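You operate a simulated robot arm through the tools that you are given. There is no shell and no other tool. Be economical: measure what you need, move in short steps, check, and stop when the job is done.

You are at the controls of a simulated robot arm. One attempt, no reset.

JOB
Take the long blue-block pipe and put it on the top of the steel cart. Take the red funnel and put it on the blue roll. Take the short yellow-block pipe on the bench facing the dryer and put it away on the low shelf under the middle wall bench. Take the clear jar that says "water" from the bench top beside the dryer and leave it on the bench top behind the furnace. Open the second drawer from the top of the left unit, fetch the yellow clip from the second left drawer space from the top and stand it on the bench facing the furnace, then shut the drawer. Fetch the white dish from the middle wall bench and set it on the low shelf under the middle wall bench. Any order will do. Set down upright: long blue-block pipe, short yellow-block pipe, clear jar, yellow clip.

The check looks at the end state, three seconds after you hand in, the way a careful person would. Anything else that was tipped, shoved, dropped, spilled or broken makes it a failure.

ROBOT AND FRAMES
A 7-joint arm with a fingered hand on a trunk, on a base that drives. Base frame: it is fixed to the floor where the robot stands at the start and does not move with it; the origin is under the middle of the robot, x ahead of it, y to its left, z up; the surface under the hand at the start is at about z = 800. Lengths are in mm, angles in rad, forces in N, time in s.
With the tool pointing down near the work surface it reaches from about 320 to 720 mm from the robot's upright axis, wherever it stands. Its first joint turns from -2.897 to 2.897 rad. Places, roughly: bench facing the furnace [600, 1900, 800]; bench top behind the furnace [-2700, 1600, 800]; blue roll (8x8x3 cm) [700, 3300, 900]; clear jar [-2000, -250, 750]; long blue-block pipe (13x5x7 cm) [700, -200, 800]; low shelf under the middle wall bench [-1900, -3400, 200]; red funnel (7x7x7 cm) [400, 100, 200]; second drawer of the left unit [-2000, -500, 400]; short yellow-block pipe (10x4x7 cm) [600, -700, 800]; top of the steel cart [600, -1300, 800]; white dish [-1250, -3250, 750]; yellow clip (6x2x7 cm) [-2000, -500, 400]. Payload 4 kg.
The TCP is the grasp point between the finger pads, 26 mm short of the fingertips. In the tool frame z runs along the fingers and y along their closing line. Largest opening 148 mm; the body of the gripper starts 73 mm behind the TCP. The gripper is a hand of 3 fingers: y runs from the thumb to the fingers, the wrist lies at [0, 0, -239] in the tool frame, and closing takes about 1.5 s.
Orientation is that of the tool frame in the base frame, as [roll, pitch, yaw] about the fixed x, y, z axes, in that order (R = Rz(yaw) Ry(pitch) Rx(roll)). With the fingers straight down and closing along the base's y, the tool's x points along the base's -x, its y along +y and its z along -z.

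CONTROLS
- The arm moves only by the tool step_arm. Its argument "targets" is a list of rows, each a list of 3 entries, a list of its own where there are three numbers: the shift along the base's x, y, z in mm, then the turn, a rotation vector about the base's x, y, z in rad, then the closure in counts, from 0 (fully open) to 255 (shut). In form: [[[tx, ty, tz], [ax, ay, az], claw], ...]. A call has 1 to 20 rows; each row is the pose to reach, as a shift and turn from the pose commanded when the call began. A row lasts 0.2 s, in which the tool goes at most 50 mm and 0.15 rad; a call with a longer step from one row to the next is refused whole, and so is a gripper value outside its range. A pose out of reach is approached as far as the arm can. The call stops where the force on the tool passes 40 N (or 10 N more than at its start, if that is more) or the arm is blocked; 0.2 s more then pass. Each finger travels about 72 mm/s and halts on what it meets, pressing with about 27 N; the grip force reading is that of the motor and also rises with nothing between the fingers. The clock runs only during rows and for 0.2 s after the last one: add rows that repeat a pose to give the fingers time. It gives the time, the measured TCP pose, the force on the tool (base axes), the opening and the grip force at its end, in the units of the frame above (readings bear some noise), with the torque about the TCP (base axes, N m) and any sound that the robot's microphone picked up, and new pictures: "views" is both (left out), scene, wrist or none.
- Cameras (640 x 400 px; columns grow to the right, rows downward): "scene" is now at [20.3, 118.6, 1528.9]; the picture's right is [-0.46, -0.89, 0.00], its down [-0.73, 0.38, -0.56] and it looks along [0.50, -0.26, -0.83] (base axes); focal length 274 px, centre (320, 200). "wrist" rides on the gripper at [68, -39, -90] in the tool frame; the picture's right is [0.50, 0.87, 0.00], its down [-0.66, 0.38, -0.65] and it looks along [-0.57, 0.33, 0.76] (tool axes); focal length 222 px, centre (320, 200). There is no depth. A picture from a camera that has moved, and an enlarged one, comes with that camera's place and axes in the base frame and with its lens. The place of the scene camera against the robot may be out by one fixed shift of up to 25 mm in any direction.
- raise_lower(by): slides the trunk up (or, below 0, down) by that many mm; the arm and the scene camera ride with it, the base frame stays. It gives what a move gives, with no picture.
- base_move(legs): drives the robot by 1 to 6 legs, each [ahead, left, turn to the left] in mm, mm and rad, along the robot's own axes; the way and the turn of a leg run together, so that a leg with both is an arc; at most 1500 mm and 3.142 rad a leg. The arm and the cameras ride along, it lands a little off, and it stops where it bumps. It gives what a move gives, and a new picture of the scene camera.
- preshape(shape): the hand has 3 fingers and takes this shape, open, in about a second: jaw (thumb against the fingers, like two jaws); tri (thumb and two fingers); tip (a fingertip pinch); poke (one finger out to press); point (the index stretched); flat (the hand flat); cup (the hand cupped); fist (a fist). The gripper value then closes the fingers along that shape, each until it touches; the sizes above hold for jaw. It gives what a move gives, with no picture.
- aim_head(pan, tilt): turns the head with the scene camera to pan (to the left, within 2.705 rad either way) and tilt (down, from -0.506 to 1.204), counted from straight ahead of the robot. It gives what a move gives, and a new picture of the scene camera.
- inspect(camera, box): a new picture of the part [left, top, right, bottom] of that camera's present view, enlarged. The clock stands still meanwhile.
- job_done(): hands the job in; it is judged then, once.

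Work in short steps. Places have to be worked out from the pictures, the camera data and where the tool is seen: move nearer, look again, correct. Check each grasp and each placing, and mend what went wrong. You have 207 turns and 260 pictures in all, those below and enlarged ones among them. Open the gripper and draw the arm clear of the work before you hand the job in, unless the task says otherwise.

The tools are called after ">>>" by a JSON object that holds its "op" and its "data". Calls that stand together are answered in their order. step_arm: Moves the arm, as the interface text tells. Its arguments: {"type":"object","properties":{"targets":{"type":"array"},"views":{"type":"string","enum":["both","scene","wrist","none"]}},"required":["targets"]} The other tools are called the same way: raise_lower (by) slides the trunk up or down; preshape (shape) gives the hand a shape; base_move (legs) drives the base; aim_head (pan, tilt) turns the head that bears the scene camera; inspect (camera, box) takes an enlarged picture of a part of a camera's view; job_done () hands the job in.

At the start:

```text
t: 0.0
tool_pos: [363.7, -22.8, 1077.0]
tool_rot: [3.14, 0.0, -3.141]
contact_force: [0.8, -0.5, -0.3]
moment: [-0.05, 0.0, -0.04]
grip_width: 147.8
grip_force: 0.1
shape: jaw
trunk travel left (down, up): [-500.0, 90.0]
robot x, y, heading: [0.2, 2.5, 0.001]
head pan, tilt: [-0.482, 0.976]
```

scene: 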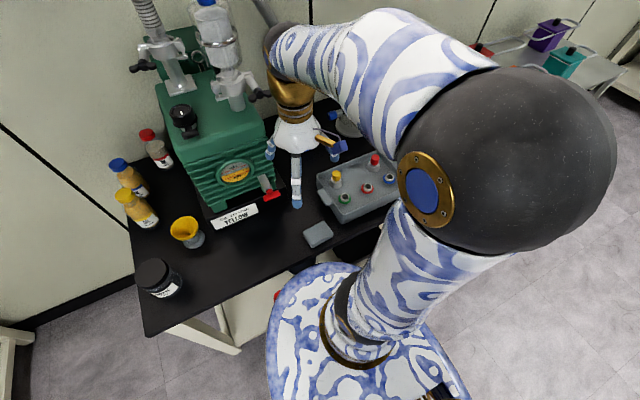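
wrist: 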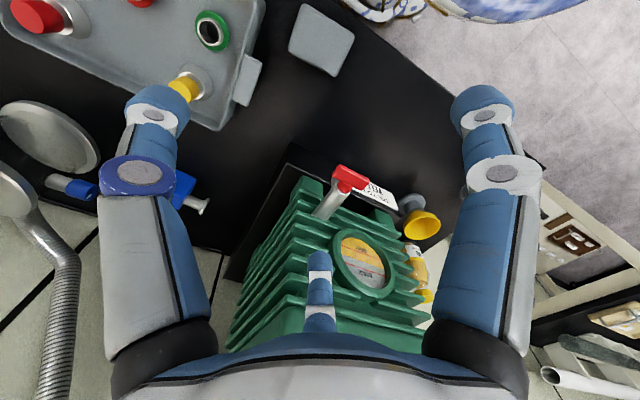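

I'll look first at the bench ahead, with the head aimed lower and right, to locate the blue-block pipe.

>>> {"op": "aim_head", "data": {"pan": -0.3, "tilt": 0.6}}

>>> {"op": "aim_head", "data": {"pan": -1.2, "tilt": 0.6}}

>>> {"op": "aim_head", "data": {"pan": -2.2, "tilt": 0.4}}

>>> {"op": "aim_head", "data": {"pan": 2.6, "tilt": 0.4}}

>>> {"op": "aim_head", "data": {"pan": 1.4, "tilt": 0.4}}

```text
t: 0.8
tool_pos: [363.0, -23.9, 1077.6]
tool_rot: [-3.141, -0.001, 3.142]
contact_force: [0.3, -1.1, 0.6]
moment: [-0.01, -0.01, -0.02]
grip_width: 147.7
grip_force: 0.1
shape: jaw
trunk travel left (down, up): [-500.0, 90.0]
robot x, y, heading: [1.5, -2.5, 0.001]
head pan, tilt: [-0.3, 0.6]
camera scene: at [41.6, 125.5, 1559.1], right [-0.3, -0.96, 0.0], down [-0.54, 0.17, -0.82], along [0.79, -0.24, -0.57], focal length 274 px, centre (320, 200)
```

scene: 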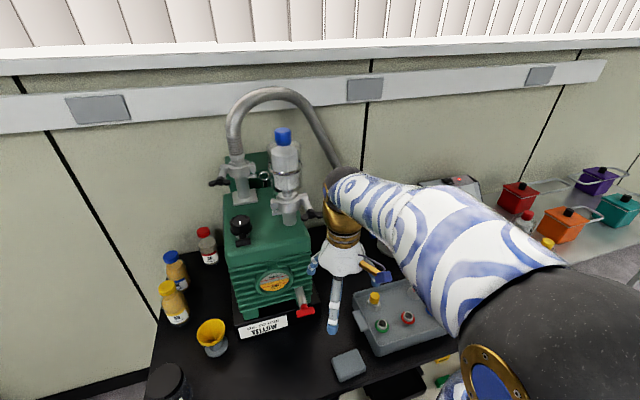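

```text
t: 2.0
tool_pos: [362.7, -23.6, 1077.0]
tool_rot: [-3.14, -0.001, 3.142]
contact_force: [-0.4, 0.7, -0.1]
moment: [-0.04, 0.02, 0.0]
grip_width: 147.8
grip_force: 0.1
shape: jaw
trunk travel left (down, up): [-500.0, 90.0]
robot x, y, heading: [-1.1, 2.3, 0.003]
head pan, tilt: [-1.201, 0.6]
camera scene: at [-10.8, 69.3, 1559.2], right [-0.93, -0.36, 0.0], down [-0.2, 0.53, -0.83], along [0.3, -0.77, -0.56], focal length 274 px, centre (320, 200)
```

scene: 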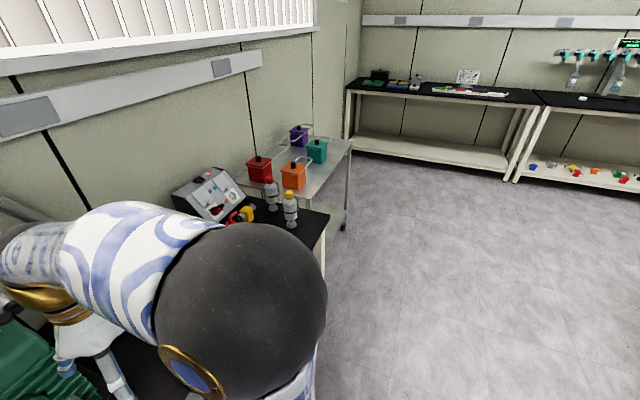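

```text
t: 3.3
tool_pos: [362.7, -21.9, 1077.0]
tool_rot: [-3.141, 0.0, -3.14]
contact_force: [0.5, -0.1, -0.1]
moment: [0.02, -0.04, -0.03]
grip_width: 148.1
grip_force: 0.1
shape: jaw
trunk travel left (down, up): [-500.0, 90.0]
robot x, y, heading: [-0.9, -1.0, 0.001]
head pan, tilt: [-2.201, 0.4]
camera scene: at [-97.3, 76.8, 1577.4], right [-0.81, 0.59, 0.0], down [0.23, 0.31, -0.92], along [-0.54, -0.74, -0.39], focal length 274 px, centre (320, 200)
```

scene: 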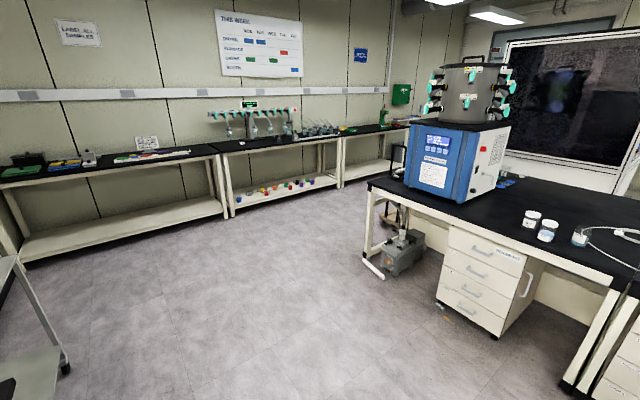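

```text
t: 7.1
tool_pos: [362.9, -23.3, 1077.3]
tool_rot: [3.141, 0.0, 3.14]
contact_force: [0.1, -0.2, 0.5]
moment: [0.0, -0.01, 0.0]
grip_width: 148.0
grip_force: 0.0
shape: jaw
trunk travel left (down, up): [-500.0, 90.0]
robot x, y, heading: [-3.1, -5.3, -0.007]
head pan, tilt: [2.601, 0.4]
camera scene: at [-122.2, 199.4, 1577.4], right [0.52, 0.86, 0.0], down [0.33, -0.2, -0.92], along [-0.79, 0.47, -0.39], focal length 274 px, centre (320, 200)
```

scene: 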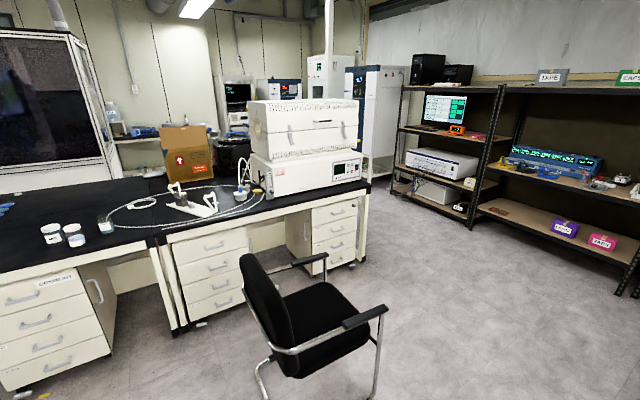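

```text
t: 8.5
tool_pos: [362.4, -22.1, 1077.2]
tool_rot: [-3.141, 0.002, -3.14]
contact_force: [0.0, -0.3, -0.3]
moment: [0.0, -0.01, 0.0]
grip_width: 147.8
grip_force: 0.0
shape: jaw
trunk travel left (down, up): [-500.0, 90.0]
robot x, y, heading: [0.3, -0.8, -0.0]
head pan, tilt: [1.4, 0.4]
camera scene: at [-27.1, 242.9, 1577.4], right [0.99, -0.17, 0.0], down [-0.07, -0.38, -0.92], along [0.16, 0.91, -0.39], focal length 274 px, centre (320, 200)
```

scene: 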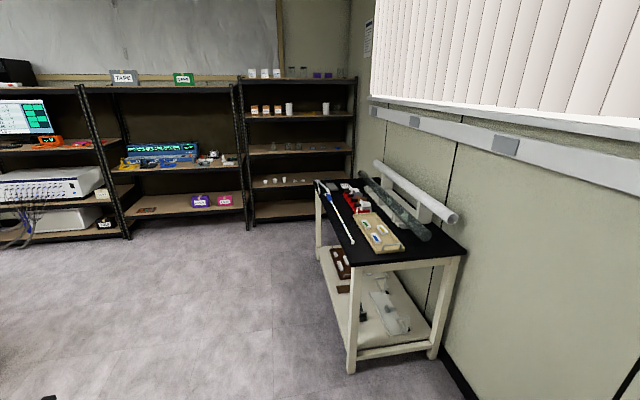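

I've an overview. Back to the work bench ahead for the blue-block pipe; zoom in there and in the wrist view.

>>> {"op": "aim_head", "data": {"pan": -0.4, "tilt": 0.8}}

>>> {"op": "inspect", "data": {"camera": "scene", "box": [200, 150, 450, 350]}}

>>> {"op": "inspect", "data": {"camera": "wrist", "box": [0, 60, 320, 260]}}

```text
t: 10.3
tool_pos: [364.3, -23.2, 1078.4]
tool_rot: [3.141, 0.001, -3.141]
contact_force: [0.6, 0.4, 0.3]
moment: [-0.02, 0.04, 0.0]
grip_width: 148.0
grip_force: 0.0
shape: jaw
trunk travel left (down, up): [-500.0, 90.0]
robot x, y, heading: [-0.0, -3.4, 0.001]
head pan, tilt: [-0.4, 0.799]
camera scene: at [31.5, 120.3, 1542.3], right [-0.39, -0.92, 0.0], down [-0.66, 0.28, -0.7], along [0.64, -0.27, -0.72], focal length 274 px, centre (320, 200)
```

scene: 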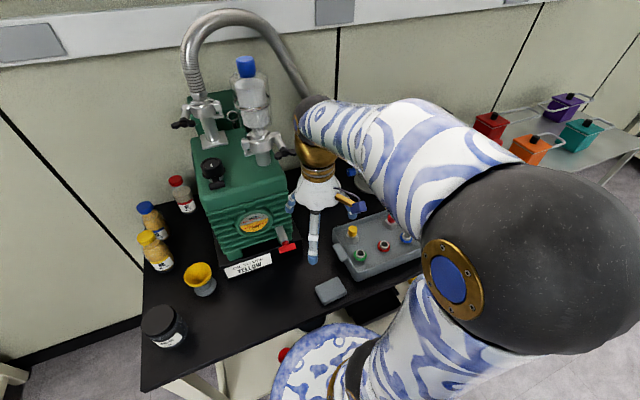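

```text
2.00 times, centred on (325, 250) of scene
camera zoom: at [31.5, 120.3, 1542.3], right [-0.39, -0.92, 0.0], down [-0.66, 0.28, -0.7], along [0.64, -0.27, -0.72], focal length 549 px, centre (310, 100)
```

zoom: 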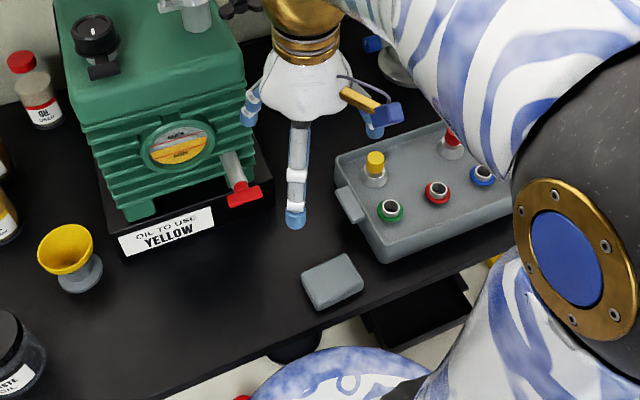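

```text
2.00 times, centred on (160, 160) of wrist
camera zoom: at [294.4, -62.8, 1168.0], right [-0.5, 0.87, 0.0], down [0.66, 0.38, 0.65], along [0.57, 0.33, -0.76], focal length 444 px, centre (640, 280)
```

zoom: 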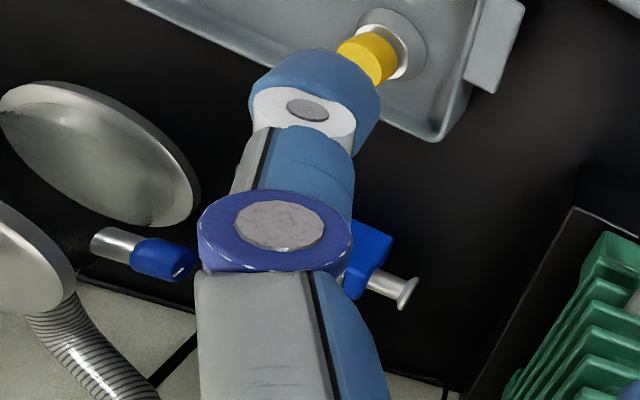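

The fingers hide the blue-block pipe; I'll shift the hand left, well in front of the pump, for a free view.

>>> {"op": "step_arm", "data": {"targets": [[[0, 50, 0], [0, 0, 0], 0], [[0, 100, 0], [0, 0, 0], 0], [[0, 150, 0], [0, 0, 0], 0], [[0, 200, 0], [0, 0, 0], 0], [[0, 250, 0], [0, 0, 0], 0], [[0, 300, 0], [0, 0, 0], 0]], "views": "both"}}

>>> {"op": "inspect", "data": {"camera": "scene", "box": [280, 120, 530, 280]}}

```text
t: 11.7
tool_pos: [361.7, 274.9, 1078.3]
tool_rot: [3.141, 0.001, 3.141]
contact_force: [1.1, 0.1, 0.1]
moment: [0.0, -0.01, -0.01]
grip_width: 148.0
grip_force: 0.0
shape: jaw
trunk travel left (down, up): [-500.0, 90.0]
robot x, y, heading: [0.7, 2.2, 0.002]
head pan, tilt: [-0.4, 0.799]
camera scene: at [31.7, 120.7, 1542.3], right [-0.39, -0.92, 0.0], down [-0.66, 0.28, -0.7], along [0.64, -0.27, -0.72], focal length 274 px, centre (320, 200)
camera wrist: at [294.1, 237.6, 1169.2], right [-0.5, 0.87, 0.0], down [0.66, 0.38, 0.65], along [0.57, 0.33, -0.76], focal length 222 px, centre (320, 200)
```

scene: 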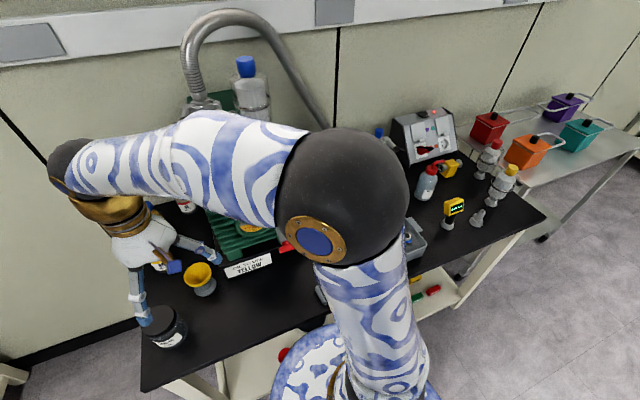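
wrist: 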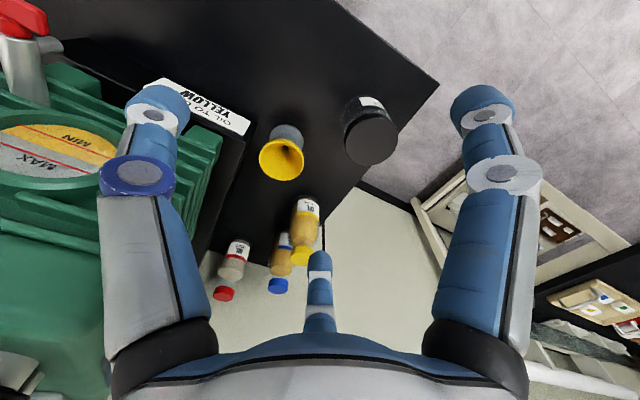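

```text
2.50 times, centred on (405, 200) of scene
camera zoom: at [31.7, 120.7, 1542.3], right [-0.39, -0.92, 0.0], down [-0.66, 0.28, -0.7], along [0.64, -0.27, -0.72], focal length 686 px, centre (108, 200)
```

zoom: 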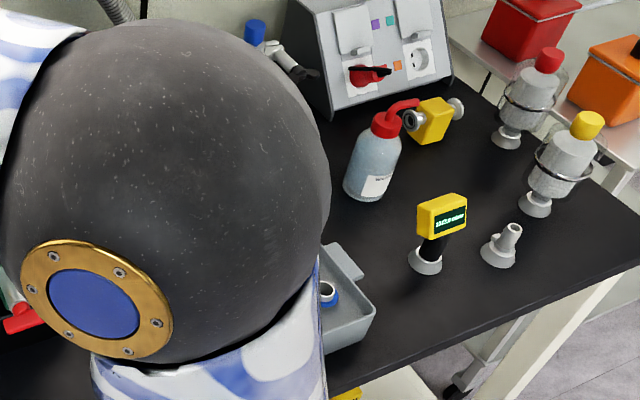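

The yellow-block pipe stands at about (627,-700). I'll drive right 350 mm to get past the elbow's occlusion and see the blue-block pipe.

>>> {"op": "base_move", "data": {"legs": [[0, -400, 0]]}}

>>> {"op": "aim_head", "data": {"pan": 0.1, "tilt": 0.7}}

```text
t: 14.2
tool_pos: [363.1, -129.5, 1079.5]
tool_rot: [3.141, -0.001, 3.14]
contact_force: [-0.3, 0.2, 0.4]
moment: [-0.03, 0.02, 0.0]
grip_width: 147.8
grip_force: 0.0
shape: jaw
trunk travel left (down, up): [-500.0, 90.0]
robot x, y, heading: [0.6, -406.1, -0.002]
head pan, tilt: [-0.4, 0.799]
camera scene: at [31.4, -285.6, 1542.3], right [-0.39, -0.92, 0.0], down [-0.66, 0.28, -0.7], along [0.64, -0.27, -0.72], focal length 274 px, centre (320, 200)
```

scene: 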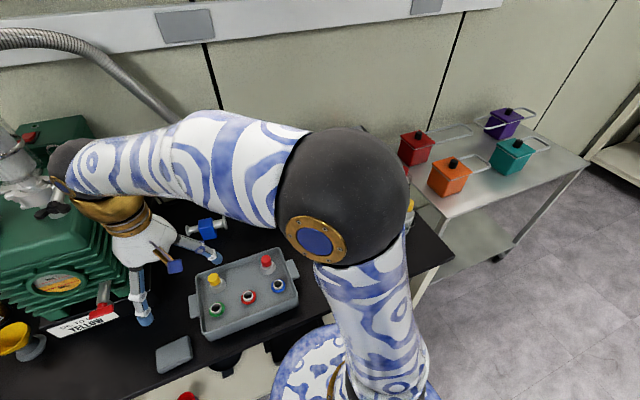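

```text
t: 15.2
tool_pos: [364.0, -130.1, 1077.9]
tool_rot: [3.141, 0.001, 3.139]
contact_force: [-0.7, 0.5, 1.2]
moment: [0.01, 0.01, 0.01]
grip_width: 147.9
grip_force: 0.1
shape: jaw
trunk travel left (down, up): [-500.0, 90.0]
robot x, y, heading: [4.3, -400.9, -0.004]
head pan, tilt: [0.099, 0.7]
camera scene: at [41.7, -245.6, 1550.5], right [0.1, -1.0, 0.0], down [-0.64, -0.06, -0.76], along [0.76, 0.07, -0.64], focal length 274 px, centre (320, 200)
```

scene: 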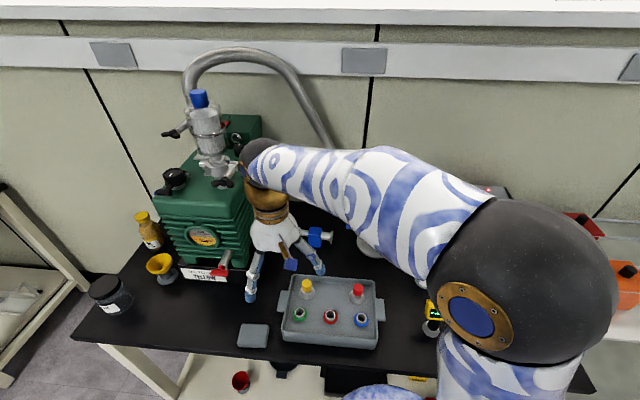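

The blue-block pipe shows near (320,237), the red funnel on the low shelf at (240,382). Zoom on both.

>>> {"op": "inspect", "data": {"camera": "scene", "box": [240, 190, 400, 290]}}

>>> {"op": "inspect", "data": {"camera": "scene", "box": [160, 300, 320, 400]}}

>>> {"op": "inspect", "data": {"camera": "wrist", "box": [0, 0, 640, 400]}}

```text
4.00 times, centred on (320, 240) of scene
camera zoom: at [41.7, -245.6, 1550.5], right [0.1, -1.0, 0.0], down [-0.64, -0.06, -0.76], along [0.76, 0.07, -0.64], focal length 1098 px, centre (320, 40)
```

zoom: 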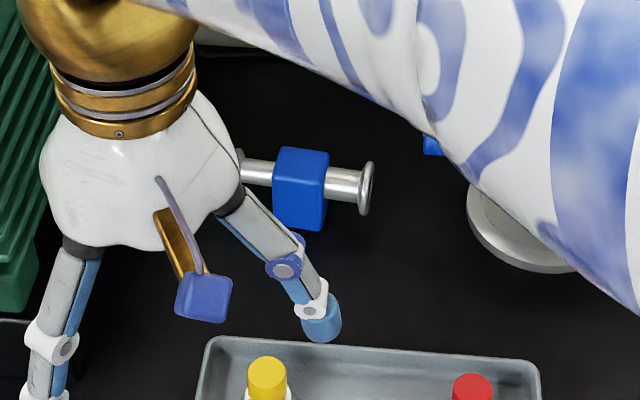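

```text
4.00 times, centred on (240, 350) of scene
camera zoom: at [41.7, -245.6, 1550.5], right [0.1, -1.0, 0.0], down [-0.64, -0.06, -0.76], along [0.76, 0.07, -0.64], focal length 1098 px, centre (640, -400)
```

zoom: 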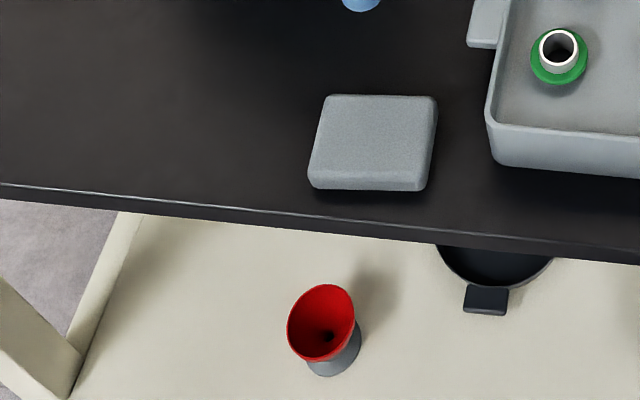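

```text
1.00 times, centred on (320, 200) of wrist (not enlarged: the box is as wide or as high as the picture)
camera zoom: at [294.2, -169.8, 1169.3], right [-0.5, 0.87, 0.0], down [0.66, 0.38, 0.65], along [0.57, 0.33, -0.76], focal length 222 px, centre (320, 200)
```

zoom: 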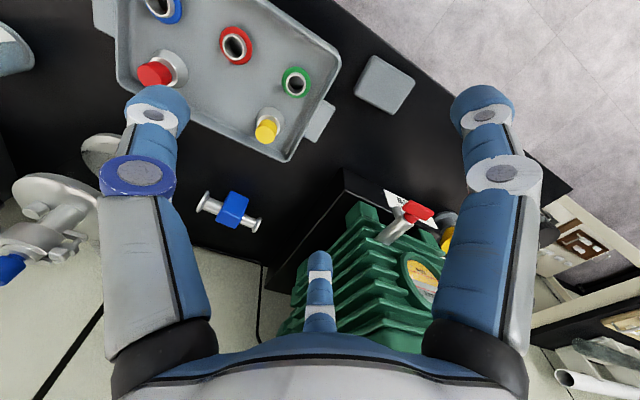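

Estimate for the blue-block pipe: about (655,-170), axis along y, turned about -0.17 rad. I'll turn the hand so it closes along x across the block, and move over it, staying high.

>>> {"op": "step_arm", "data": {"targets": [[[15, -10, 0], [0, 0, -0.14], 0], [[30, -20, 0], [0, 0, -0.28], 0], [[50, -30, 0], [0, 0, -0.42], 0], [[80, -35, 0], [0, 0, -0.56], 0], [[110, -40, 0], [0, 0, -0.7], 0], [[135, -40, 0], [0, 0, -0.84], 0], [[160, -40, 0], [0, 0, -0.98], 0], [[180, -40, 0], [0, 0, -1.12], 0], [[195, -40, 0], [0, 0, -1.26], 0], [[210, -40, 0], [0, 0, -1.4], 0], [[220, -40, 0], [0, 0, -1.54], 0], [[220, -40, 0], [0, 0, -1.68], 0], [[220, -40, 0], [0, 0, -1.74], 0]]}}

```text
t: 18.0
tool_pos: [581.8, -171.0, 1079.7]
tool_rot: [3.141, 0.002, 1.397]
contact_force: [-0.5, 0.3, 0.2]
moment: [-0.03, 0.04, 0.0]
grip_width: 147.6
grip_force: 0.0
shape: jaw
trunk travel left (down, up): [-500.0, 90.0]
robot x, y, heading: [0.4, -407.3, -0.003]
head pan, tilt: [0.099, 0.7]
camera scene: at [41.7, -245.5, 1550.5], right [0.1, -1.0, 0.0], down [-0.64, -0.06, -0.76], along [0.76, 0.07, -0.64], focal length 274 px, centre (320, 200)
camera wrist: at [554.5, -97.4, 1170.2], right [0.94, 0.34, 0.0], down [0.26, -0.71, 0.65], along [0.22, -0.61, -0.76], focal length 222 px, centre (320, 200)
```

scene: 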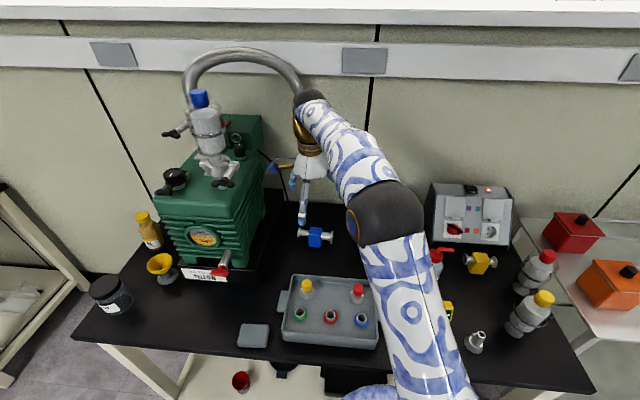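
wrist: 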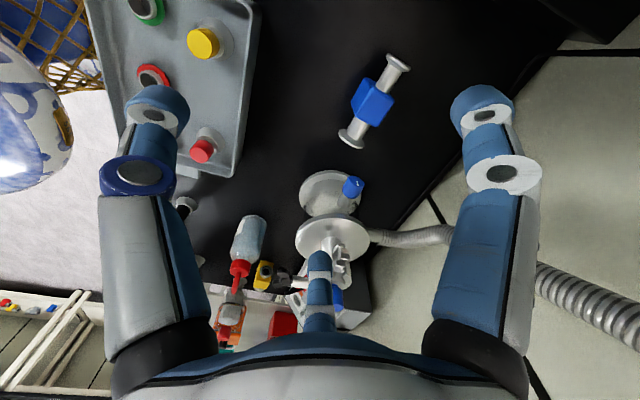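

Pipe block measured at about (657,-167), turned only about -0.07. Shift there, correct the turn, and go down to 930 for a look.

>>> {"op": "step_arm", "data": {"targets": [[[38, 1, 0], [0, 0, 0.1], 0], [[75, 3, 0], [0, 0, 0.1], 0], [[75, 3, -50], [0, 0, 0.1], 0], [[75, 3, -100], [0, 0, 0.1], 0], [[75, 3, -140], [0, 0, 0.1], 0]]}}

```text
t: 19.2
tool_pos: [666.6, -168.4, 942.7]
tool_rot: [-3.14, 0.002, 1.499]
contact_force: [-0.1, 0.4, -0.4]
moment: [-0.02, -0.03, 0.0]
grip_width: 147.9
grip_force: 0.0
shape: jaw
out of reach, approached as far as the arm can: row 2, 3, 5
trunk travel left (down, up): [-500.0, 90.0]
robot x, y, heading: [0.4, -406.3, -0.004]
head pan, tilt: [0.099, 0.7]
camera scene: at [41.9, -245.5, 1550.6], right [0.1, -1.0, 0.0], down [-0.64, -0.06, -0.76], along [0.76, 0.07, -0.64], focal length 274 px, centre (320, 200)
camera wrist: at [630.7, -98.2, 1032.4], right [0.9, 0.44, 0.0], down [0.33, -0.68, 0.65], along [0.28, -0.59, -0.76], focal length 222 px, centre (320, 200)
```

scene: 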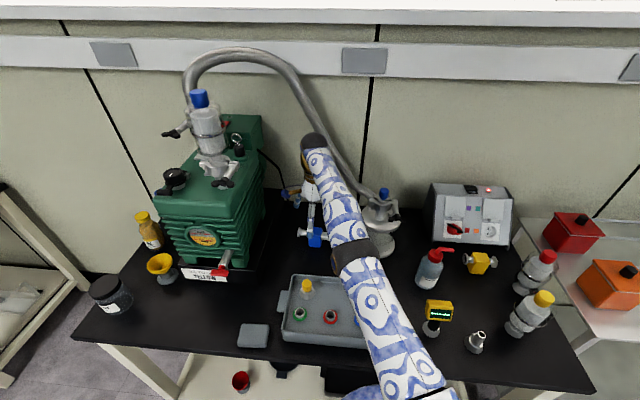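
wrist: 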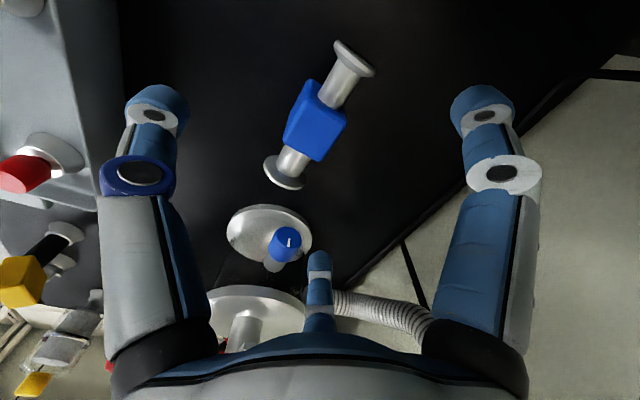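

Pipe confirmed at about (657.5,-168). Commanded x is already ~657; descend straight and watch readings.

>>> {"op": "step_arm", "data": {"targets": [[[0, 0, -40], [0, 0, 0], 0], [[0, 0, -70], [0, 0, 0], 0]], "views": "wrist"}}

```text
t: 19.8
tool_pos: [672.5, -163.3, 869.9]
tool_rot: [-3.139, 0.001, 1.5]
contact_force: [0.5, 0.0, 0.2]
moment: [0.02, -0.01, -0.01]
grip_width: 147.7
grip_force: 0.0
shape: jaw
out of reach, approached as far as the arm can: row 1, 2
trunk travel left (down, up): [-500.0, 90.0]
robot x, y, heading: [-0.2, -401.6, -0.006]
head pan, tilt: [0.099, 0.7]
camera wrist: at [638.1, -93.2, 960.7], right [0.9, 0.44, 0.0], down [0.33, -0.68, 0.65], along [0.28, -0.59, -0.76], focal length 222 px, centre (320, 200)
```

wrist: 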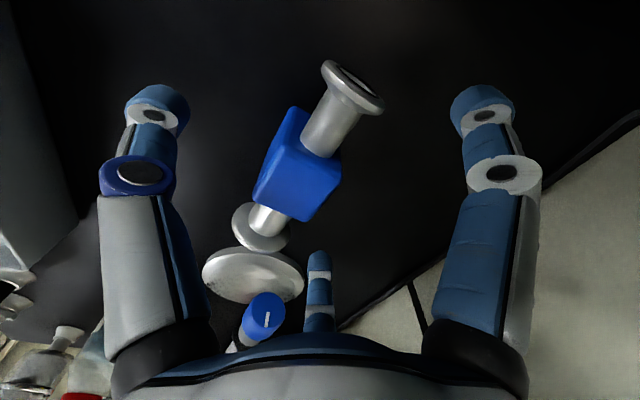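

The tool drifted to x 672; correct back by -14/-4 at this height before going down.

>>> {"op": "step_arm", "data": {"targets": [[[-8, -3, -70], [0, 0, 0], 0], [[-15, -5, -70], [0, 0, 0], 0]], "views": "none"}}

```text
refused: row 1 steps farther than a row can; nothing moved
```

>>> {"op": "step_arm", "data": {"targets": [[[-8, -3, 0], [0, 0, 0], 0], [[-15, -5, 0], [0, 0, 0], 0]], "views": "none"}}

```text
t: 20.4
tool_pos: [671.3, -164.3, 870.1]
tool_rot: [-3.139, 0.0, 1.499]
contact_force: [-0.7, -0.4, 0.1]
moment: [-0.01, 0.0, 0.03]
grip_width: 148.2
grip_force: 0.0
shape: jaw
out of reach, approached as far as the arm can: row 1, 2
trunk travel left (down, up): [-500.0, 90.0]
robot x, y, heading: [1.6, -402.1, -0.002]
head pan, tilt: [0.099, 0.7]
```

Base too far sideways: a wrist limit holds the arm. I'll raise, retract, swing right relative to the robot, then drive the base left 200 so the pipe is straight ahead.

>>> {"op": "step_arm", "data": {"targets": [[[0, 0, 45], [0, 0, 0], 0], [[0, 0, 90], [0, 0, 0], 0], [[0, 0, 140], [0, 0, 0], 0], [[-30, 0, 180], [0, 0, 0], 0], [[-75, 0, 200], [0, 0, 0], 0], [[-125, 0, 210], [0, 0, 0], 0], [[-170, 0, 210], [0, 0, 0], 0], [[-200, -40, 210], [0, 0, 0], 0], [[-200, -90, 210], [0, 0, 0], 0], [[-200, -140, 210], [0, 0, 0], 0], [[-200, -190, 210], [0, 0, 0], 0], [[-200, -235, 210], [0, 0, 0], 0]], "views": "none"}}

>>> {"op": "base_move", "data": {"legs": [[0, 235, 0]]}}

```text
refused: row 6 steps farther than a row can; nothing moved
```

```text
t: 21.5
tool_pos: [675.1, -88.8, 869.7]
tool_rot: [-3.137, 0.015, 1.493]
contact_force: [0.3, -2.9, -0.7]
moment: [-0.14, 0.02, -0.21]
grip_width: 147.8
grip_force: 0.1
shape: jaw
trunk travel left (down, up): [-500.0, 90.0]
robot x, y, heading: [1.2, -315.0, -0.011]
head pan, tilt: [0.099, 0.7]
stopped in leg 1: the force on the tool passed its limit at 98 N (the readings are from after the stop); the commanded pose is now the measured one
camera scene: at [42.8, -157.9, 1550.5], right [0.09, -1.0, 0.0], down [-0.64, -0.06, -0.76], along [0.76, 0.07, -0.64], focal length 274 px, centre (320, 200)
```

scene: 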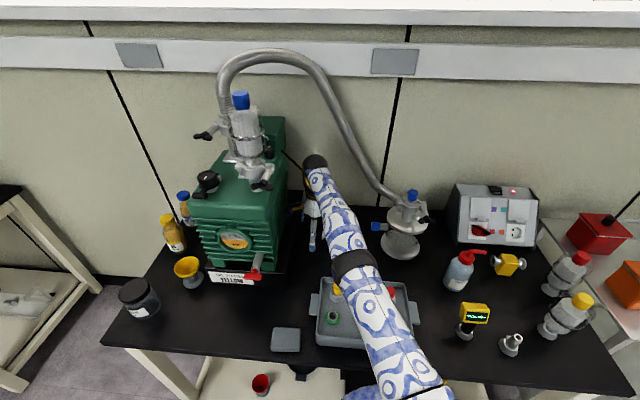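

My mistake: I chained a drive onto a refused move. The hand bumped the pump side; check with the wrist camera and back the base off to the right.

>>> {"op": "inspect", "data": {"camera": "wrist", "box": [0, 0, 640, 400]}}

>>> {"op": "inspect", "data": {"camera": "scene", "box": [160, 60, 440, 300]}}

```text
1.00 times, centred on (320, 200) of wrist (not enlarged: the box is as wide or as high as the picture)
camera zoom: at [641.5, -17.3, 959.8], right [0.9, 0.43, -0.01], down [0.33, -0.67, 0.66], along [0.28, -0.6, -0.75], focal length 222 px, centre (320, 200)
```

zoom: 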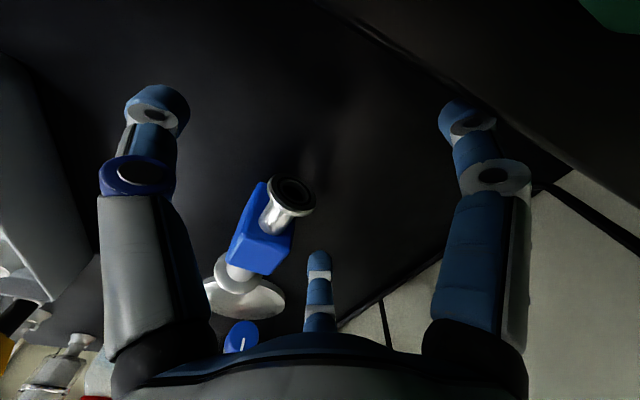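

```text
1.67 times, centred on (300, 180) of scene
camera zoom: at [42.8, -157.9, 1550.5], right [0.09, -1.0, 0.0], down [-0.64, -0.06, -0.76], along [0.76, 0.07, -0.64], focal length 458 px, centre (353, 233)
```

zoom: 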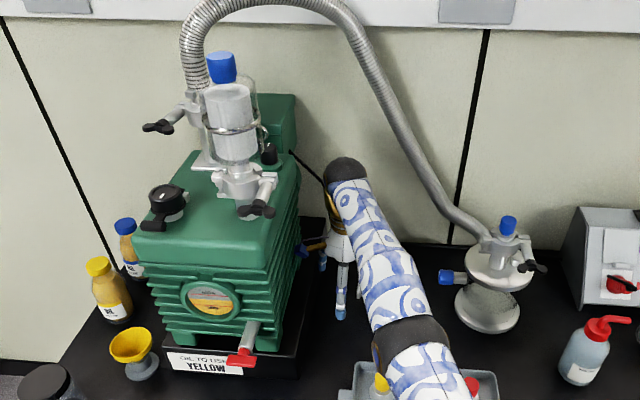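

Pipe is still at its place and the pump looks unmoved. Back the base off 85 mm right.

>>> {"op": "base_move", "data": {"legs": [[0, -80, 0]]}}

```text
t: 22.6
tool_pos: [674.9, -167.6, 870.8]
tool_rot: [-3.136, 0.015, 1.494]
contact_force: [0.0, -0.2, -0.2]
moment: [0.01, -0.05, 0.01]
grip_width: 147.9
grip_force: 0.1
shape: jaw
trunk travel left (down, up): [-500.0, 90.0]
robot x, y, heading: [0.8, -395.1, -0.01]
head pan, tilt: [0.099, 0.7]
camera scene: at [42.2, -238.3, 1550.6], right [0.09, -1.0, 0.0], down [-0.64, -0.06, -0.76], along [0.76, 0.07, -0.64], focal length 274 px, centre (320, 200)
```

scene: 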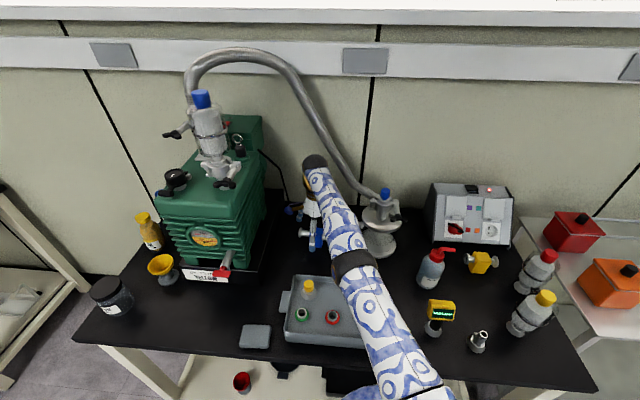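

Commanded pose was re-synced to the measured one; try a small x correction again.

>>> {"op": "step_arm", "data": {"targets": [[[-8, 0, 0], [0, 0, 0], 0], [[-17, 0, 0], [0, 0, 0], 0]], "views": "none"}}

```text
t: 23.2
tool_pos: [675.0, -167.6, 869.7]
tool_rot: [-3.136, 0.015, 1.495]
contact_force: [-0.1, 0.4, -0.6]
moment: [-0.02, -0.02, 0.0]
grip_width: 148.2
grip_force: 0.0
shape: jaw
out of reach, approached as far as the arm can: row 1, 2
trunk travel left (down, up): [-500.0, 90.0]
robot x, y, heading: [2.9, -401.1, -0.011]
head pan, tilt: [0.099, 0.7]
```

Still limited. Raise straight up, then retract (separate call this time).

>>> {"op": "step_arm", "data": {"targets": [[[0, 0, 45], [0, 0, 0], 0], [[0, 0, 90], [0, 0, 0], 0], [[0, 0, 135], [0, 0, 0], 0], [[0, 0, 180], [0, 0, 0], 0], [[-20, 0, 215], [0, 0, 0], 0], [[-60, 0, 220], [0, 0, 0], 0], [[-100, 0, 220], [0, 0, 0], 0], [[-140, 0, 220], [0, 0, 0], 0], [[-180, 0, 220], [0, 0, 0], 0], [[-200, -40, 220], [0, 0, 0], 0], [[-200, -85, 220], [0, 0, 0], 0], [[-200, -130, 220], [0, 0, 0], 0], [[-200, -175, 220], [0, 0, 0], 0], [[-200, -220, 220], [0, 0, 0], 0]], "views": "none"}}

```text
t: 26.2
tool_pos: [474.0, -386.6, 1091.3]
tool_rot: [-3.136, 0.016, 1.495]
contact_force: [0.4, 0.2, -0.2]
moment: [0.0, -0.07, 0.01]
grip_width: 148.1
grip_force: 0.1
shape: jaw
out of reach, approached as far as the arm can: row 2, 3, 4, 5
trunk travel left (down, up): [-500.0, 90.0]
robot x, y, heading: [2.1, -394.6, -0.001]
head pan, tilt: [0.099, 0.7]
```

Now clear and high. Drive the base left 220 so the pipe lies straight ahead.

>>> {"op": "base_move", "data": {"legs": [[0, 220, 0]]}}

```text
t: 27.9
tool_pos: [475.8, -171.2, 1091.9]
tool_rot: [-3.134, 0.017, 1.493]
contact_force: [0.2, -0.9, 0.6]
moment: [-0.06, 0.01, -0.01]
grip_width: 147.8
grip_force: 0.1
shape: jaw
trunk travel left (down, up): [-500.0, 90.0]
robot x, y, heading: [3.5, -180.0, -0.013]
head pan, tilt: [0.099, 0.7]
camera scene: at [44.6, -21.2, 1550.5], right [0.09, -1.0, 0.0], down [-0.64, -0.06, -0.76], along [0.76, 0.07, -0.64], focal length 274 px, centre (320, 200)
```

scene: 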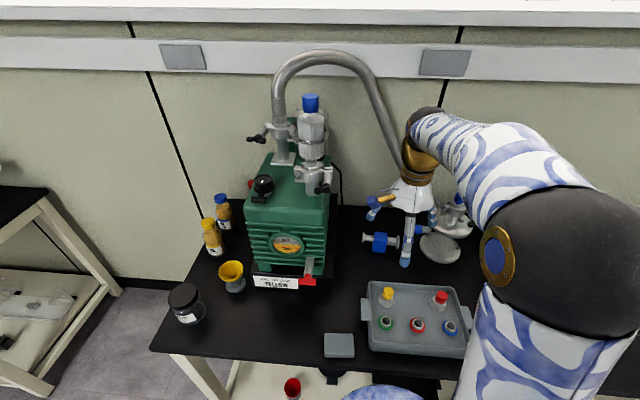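

Now extend to x 657 at height, then lower to about 930.

>>> {"op": "step_arm", "data": {"targets": [[[45, 1, 0], [0, 0, 0], 0], [[90, 2, 0], [0, 0, 0], 0], [[135, 3, 0], [0, 0, 0], 0], [[182, 3, 0], [0, 0, 0], 0], [[182, 3, -45], [0, 0, 0], 0], [[182, 3, -90], [0, 0, 0], 0], [[182, 3, -135], [0, 0, 0], 0], [[182, 3, -175], [0, 0, 0], 0]], "views": "wrist"}}

```text
t: 29.7
tool_pos: [657.1, -167.1, 915.1]
tool_rot: [-3.139, 0.015, 1.492]
contact_force: [0.3, -0.1, -0.7]
moment: [0.02, 0.01, 0.03]
grip_width: 148.0
grip_force: 0.0
shape: jaw
trunk travel left (down, up): [-500.0, 90.0]
robot x, y, heading: [0.7, -178.8, -0.013]
head pan, tilt: [0.099, 0.7]
camera wrist: at [623.3, -96.9, 1006.3], right [0.9, 0.43, -0.01], down [0.33, -0.67, 0.66], along [0.28, -0.6, -0.75], focal length 222 px, centre (320, 200)
```

wrist: 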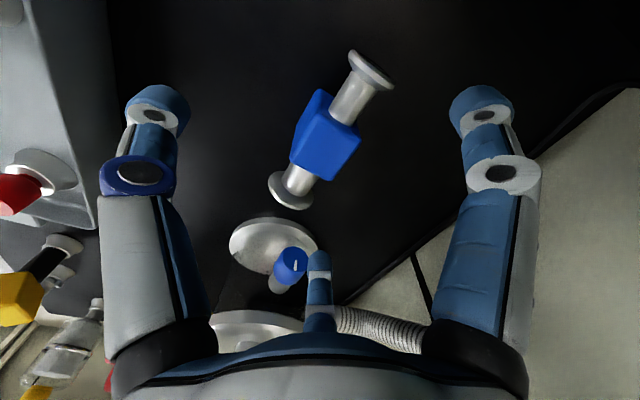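

Well centred and in reach. Descend to z 838 and close.

>>> {"op": "step_arm", "data": {"targets": [[[0, 0, -40], [0, 0, 0], 0], [[0, 0, -77], [0, 0, 0], 0], [[0, 0, -77], [0, 0, 0], 120], [[0, 0, -77], [0, 0, 0], 200], [[0, 0, -77], [0, 0, 0], 255], [[0, 0, -77], [0, 0, 0], 255], [[0, 0, -77], [0, 0, 0], 255], [[0, 0, -77], [0, 0, 0], 255], [[0, 0, -77], [0, 0, 0], 255], [[0, 0, -77], [0, 0, 0], 255]], "views": "wrist"}}

```text
t: 31.9
tool_pos: [656.5, -167.9, 839.7]
tool_rot: [-3.137, 0.015, 1.492]
contact_force: [-0.8, 0.4, -0.5]
moment: [0.01, -0.01, 0.02]
grip_width: 37.4
grip_force: 27.4
shape: jaw
trunk travel left (down, up): [-500.0, 90.0]
robot x, y, heading: [-1.0, -179.4, -0.011]
head pan, tilt: [0.099, 0.7]
camera wrist: at [622.9, -96.9, 929.5], right [0.9, 0.43, -0.01], down [0.33, -0.67, 0.66], along [0.28, -0.6, -0.75], focal length 222 px, centre (320, 200)
```

wrist: 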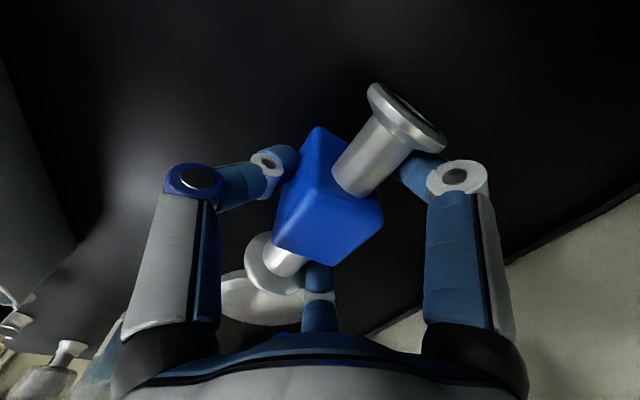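

Gripped (37 mm). Lift and retract to a compact pose.

>>> {"op": "step_arm", "data": {"targets": [[[0, 0, 30], [0, 0, 0], 255], [[0, 0, 70], [0, 0, 0], 255], [[0, 0, 115], [0, 0, 0], 255], [[0, 0, 160], [0, 0, 0], 255], [[0, 0, 205], [0, 0, 0], 255], [[-40, 0, 235], [0, 0, 0], 255], [[-85, 0, 240], [0, 0, 0], 255], [[-130, 0, 240], [0, 0, 0], 255], [[-175, 0, 240], [0, 0, 0], 255], [[-200, 0, 240], [0, 0, 0], 255]], "views": "both"}}

```text
t: 34.1
tool_pos: [459.3, -168.9, 1079.8]
tool_rot: [-3.136, 0.016, 1.493]
contact_force: [0.0, -0.7, -2.7]
moment: [0.02, 0.02, -0.02]
grip_width: 37.4
grip_force: 26.6
shape: jaw
trunk travel left (down, up): [-500.0, 90.0]
robot x, y, heading: [-5.1, -181.5, -0.007]
head pan, tilt: [0.099, 0.7]
camera scene: at [44.4, -21.7, 1550.6], right [0.09, -1.0, 0.0], down [-0.64, -0.06, -0.77], along [0.76, 0.07, -0.64], focal length 274 px, centre (320, 200)
camera wrist: at [424.5, -96.5, 1168.9], right [0.9, 0.43, -0.01], down [0.33, -0.67, 0.66], along [0.28, -0.6, -0.75], focal length 222 px, centre (320, 200)
```

scene: 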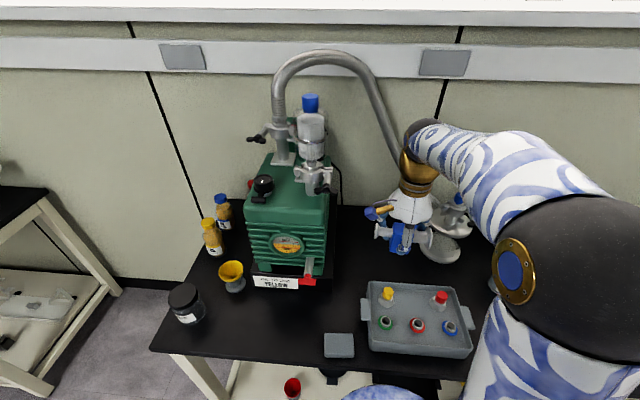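
wrist: 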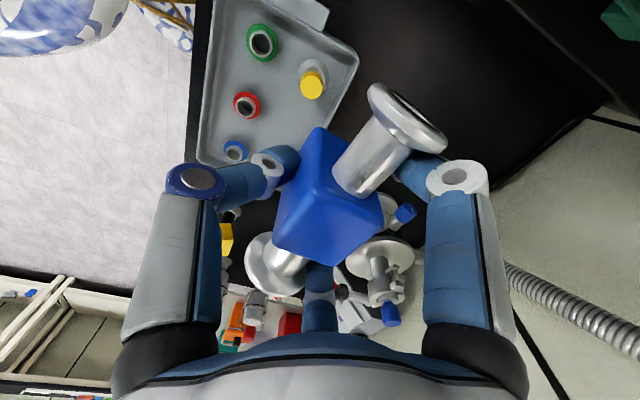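

Held firmly. Drive right along the bench toward the cart in one leg of 700, then look.

>>> {"op": "base_move", "data": {"legs": [[0, -700, 0.0]]}}

>>> {"op": "aim_head", "data": {"pan": -0.5, "tilt": 0.8}}

```text
t: 37.9
tool_pos: [450.1, -861.5, 1077.6]
tool_rot: [-3.135, 0.015, 1.489]
contact_force: [0.0, 0.5, -2.8]
moment: [0.01, 0.05, 0.0]
grip_width: 37.5
grip_force: 27.0
shape: jaw
trunk travel left (down, up): [-500.0, 90.0]
robot x, y, heading: [-7.0, -872.5, -0.016]
head pan, tilt: [0.099, 0.7]
camera scene: at [36.6, -713.2, 1550.6], right [0.09, -1.0, 0.0], down [-0.64, -0.06, -0.76], along [0.76, 0.07, -0.64], focal length 274 px, centre (320, 200)
```

scene: 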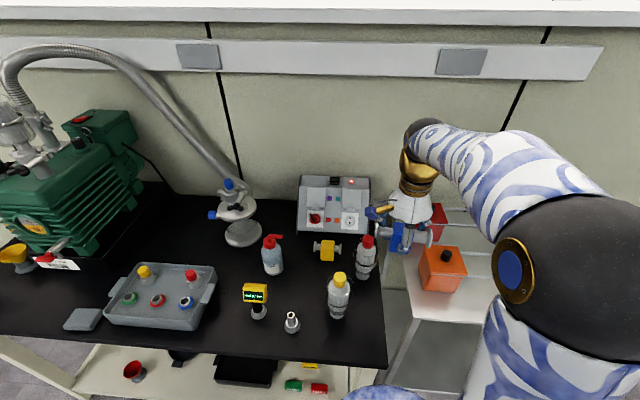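

```text
t: 38.9
tool_pos: [451.2, -860.8, 1079.8]
tool_rot: [-3.136, 0.016, 1.488]
contact_force: [0.3, -0.2, -2.9]
moment: [0.03, 0.0, 0.0]
grip_width: 37.2
grip_force: 26.6
shape: jaw
trunk travel left (down, up): [-500.0, 90.0]
robot x, y, heading: [-8.4, -872.2, -0.02]
head pan, tilt: [-0.499, 0.799]
camera scene: at [22.2, -759.8, 1542.3], right [-0.49, -0.87, 0.0], down [-0.62, 0.35, -0.7], along [0.61, -0.34, -0.72], focal length 274 px, centre (320, 200)
```

scene: 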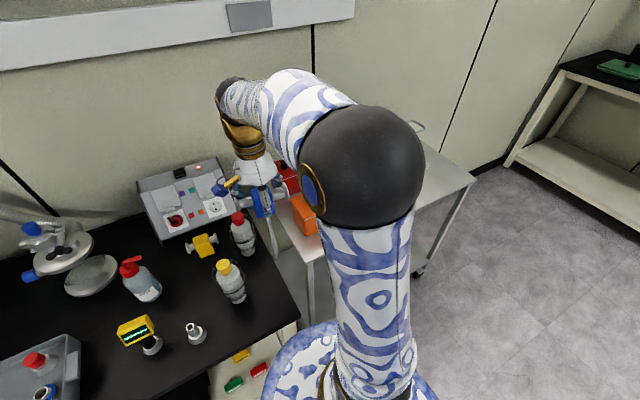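

Drive another 450 right to look at the cart top head-on.

>>> {"op": "base_move", "data": {"legs": [[0, -450, 0.02]]}}

>>> {"op": "aim_head", "data": {"pan": 0.1, "tilt": 0.8}}

```text
t: 41.6
tool_pos: [448.8, -1298.5, 1080.1]
tool_rot: [-3.135, 0.015, 1.51]
contact_force: [0.2, -0.5, -1.5]
moment: [0.01, 0.02, -0.02]
grip_width: 37.3
grip_force: 27.0
shape: jaw
trunk travel left (down, up): [-500.0, 90.0]
robot x, y, heading: [-9.1, -1319.0, 0.004]
head pan, tilt: [-0.499, 0.799]
camera scene: at [18.3, -1207.2, 1542.3], right [-0.47, -0.88, 0.0], down [-0.63, 0.34, -0.7], along [0.61, -0.33, -0.72], focal length 274 px, centre (320, 200)
```

scene: 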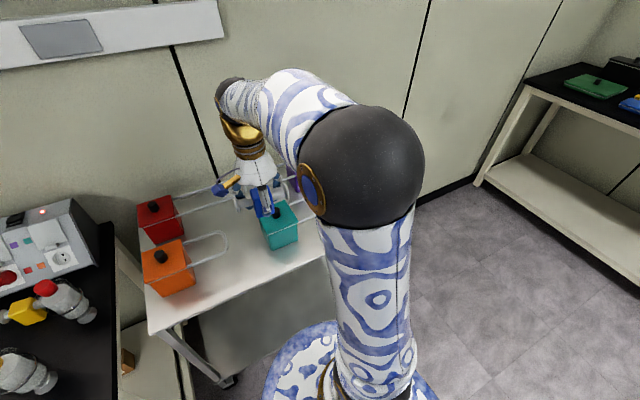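

```text
t: 42.6
tool_pos: [448.5, -1297.4, 1079.5]
tool_rot: [-3.136, 0.016, 1.509]
contact_force: [-0.5, -0.2, -3.8]
moment: [0.02, 0.02, 0.01]
grip_width: 37.7
grip_force: 26.9
shape: jaw
trunk travel left (down, up): [-500.0, 90.0]
robot x, y, heading: [-6.2, -1321.1, 0.009]
head pan, tilt: [0.099, 0.799]
camera scene: at [27.4, -1160.3, 1542.3], right [0.11, -0.99, 0.0], down [-0.71, -0.08, -0.7], along [0.69, 0.07, -0.72], focal length 274 px, centre (320, 200)
```

scene: 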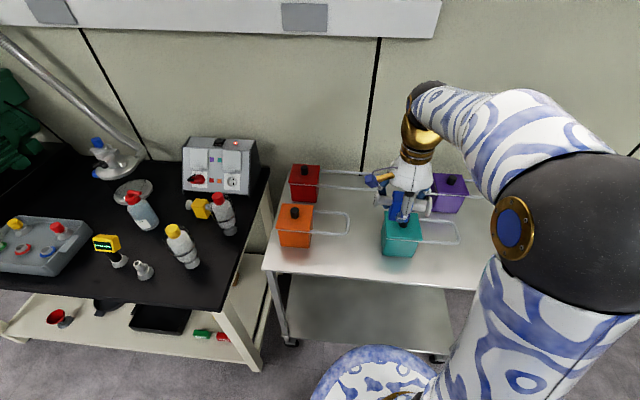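

The gap at about (482,-1250) on the front strip of the cart, between orange handle and teal box, is free. Move over it and lower partway to check.

>>> {"op": "step_arm", "data": {"targets": [[[17, 24, 0], [0, 0, 0.03], 255], [[34, 47, 0], [0, 0, 0.06], 255], [[34, 47, -45], [0, 0, 0.06], 255], [[34, 47, -90], [0, 0, 0.06], 255], [[34, 47, -130], [0, 0, 0.06], 255]], "views": "both"}}

```text
t: 43.8
tool_pos: [483.2, -1251.2, 950.2]
tool_rot: [-3.136, 0.017, 1.569]
contact_force: [-1.5, 0.9, -2.8]
moment: [0.02, -0.01, -0.02]
grip_width: 36.9
grip_force: 27.1
shape: jaw
trunk travel left (down, up): [-500.0, 90.0]
robot x, y, heading: [-9.5, -1315.5, 0.01]
head pan, tilt: [0.099, 0.799]
camera scene: at [27.7, -1160.1, 1542.3], right [0.11, -0.99, 0.0], down [-0.71, -0.08, -0.7], along [0.69, 0.07, -0.72], focal length 274 px, centre (320, 200)
camera wrist: at [444.5, -1183.7, 1039.3], right [0.87, 0.5, -0.01], down [0.38, -0.65, 0.66], along [0.32, -0.58, -0.75], focal length 222 px, centre (320, 200)
```

scene: 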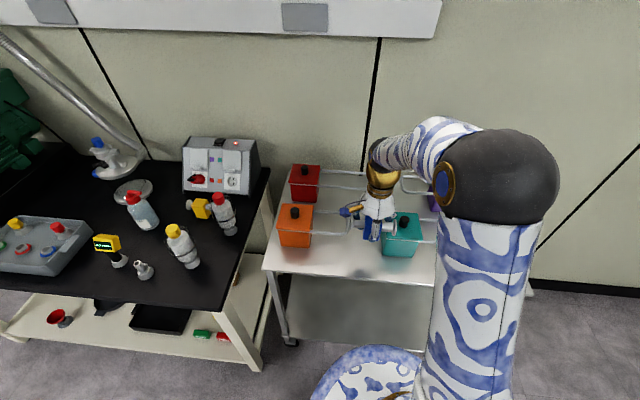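
wrist: 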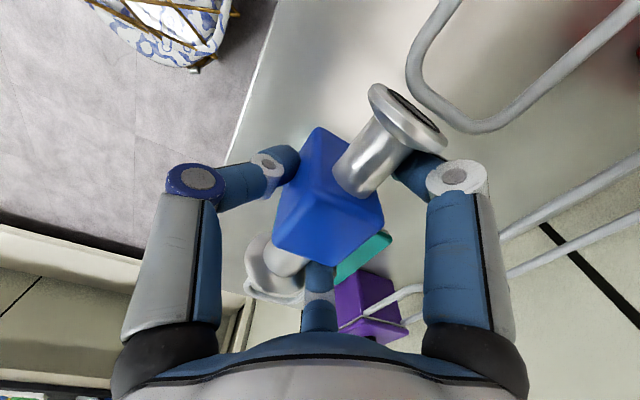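

Clear of handle and teal box. Lower to 858, then look at height.

>>> {"op": "step_arm", "data": {"targets": [[[0, -3, -45], [0, 0, 0], 255], [[0, -3, -85], [0, 0, 0], 255], [[0, -3, -95], [0, 0, 0], 255], [[0, -3, -100], [0, 0, 0], 255]], "views": "both"}}

>>> {"op": "inspect", "data": {"camera": "scene", "box": [320, 180, 440, 280]}}

```text
t: 44.2
tool_pos: [488.9, -1252.2, 912.5]
tool_rot: [3.126, 0.014, 1.575]
contact_force: [-5.1, 4.3, 26.5]
moment: [-1.33, -0.37, -0.17]
grip_width: 38.0
grip_force: 26.7
shape: jaw
trunk travel left (down, up): [-500.0, 90.0]
robot x, y, heading: [-6.1, -1318.4, 0.011]
head pan, tilt: [0.099, 0.799]
stopped in row 2: the force on the tool passed its limit at 85 N (the readings are from after the stop); the commanded pose is now the measured one
camera scene: at [24.8, -1159.9, 1542.9], right [0.11, -0.99, 0.0], down [-0.71, -0.08, -0.7], along [0.69, 0.07, -0.72], focal length 274 px, centre (320, 200)
camera wrist: at [447.2, -1185.1, 1001.3], right [0.86, 0.5, 0.01], down [0.37, -0.65, 0.67], along [0.34, -0.57, -0.74], focal length 222 px, centre (320, 200)
```

scene: 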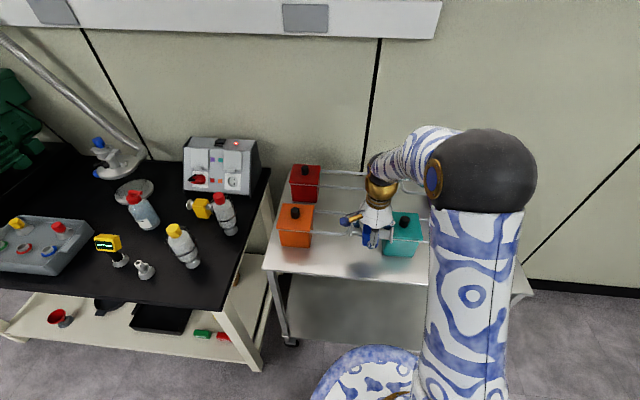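
wrist: 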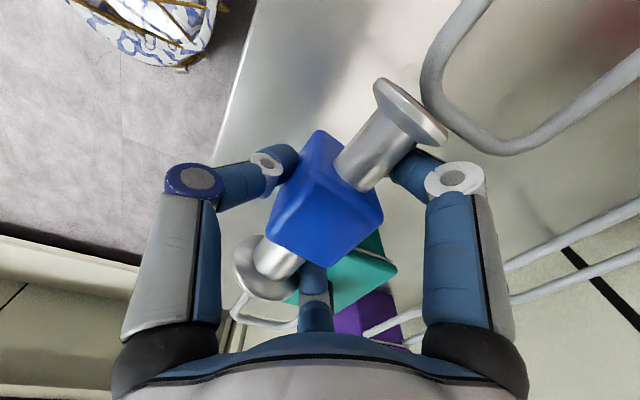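

```text
4.00 times, centred on (380, 230) of scene
camera zoom: at [24.8, -1159.9, 1542.9], right [0.11, -0.99, 0.0], down [-0.71, -0.08, -0.7], along [0.69, 0.07, -0.72], focal length 1098 px, centre (80, 80)
```

zoom: 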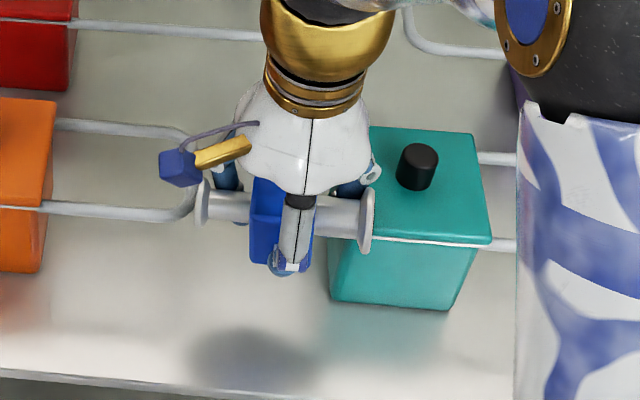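

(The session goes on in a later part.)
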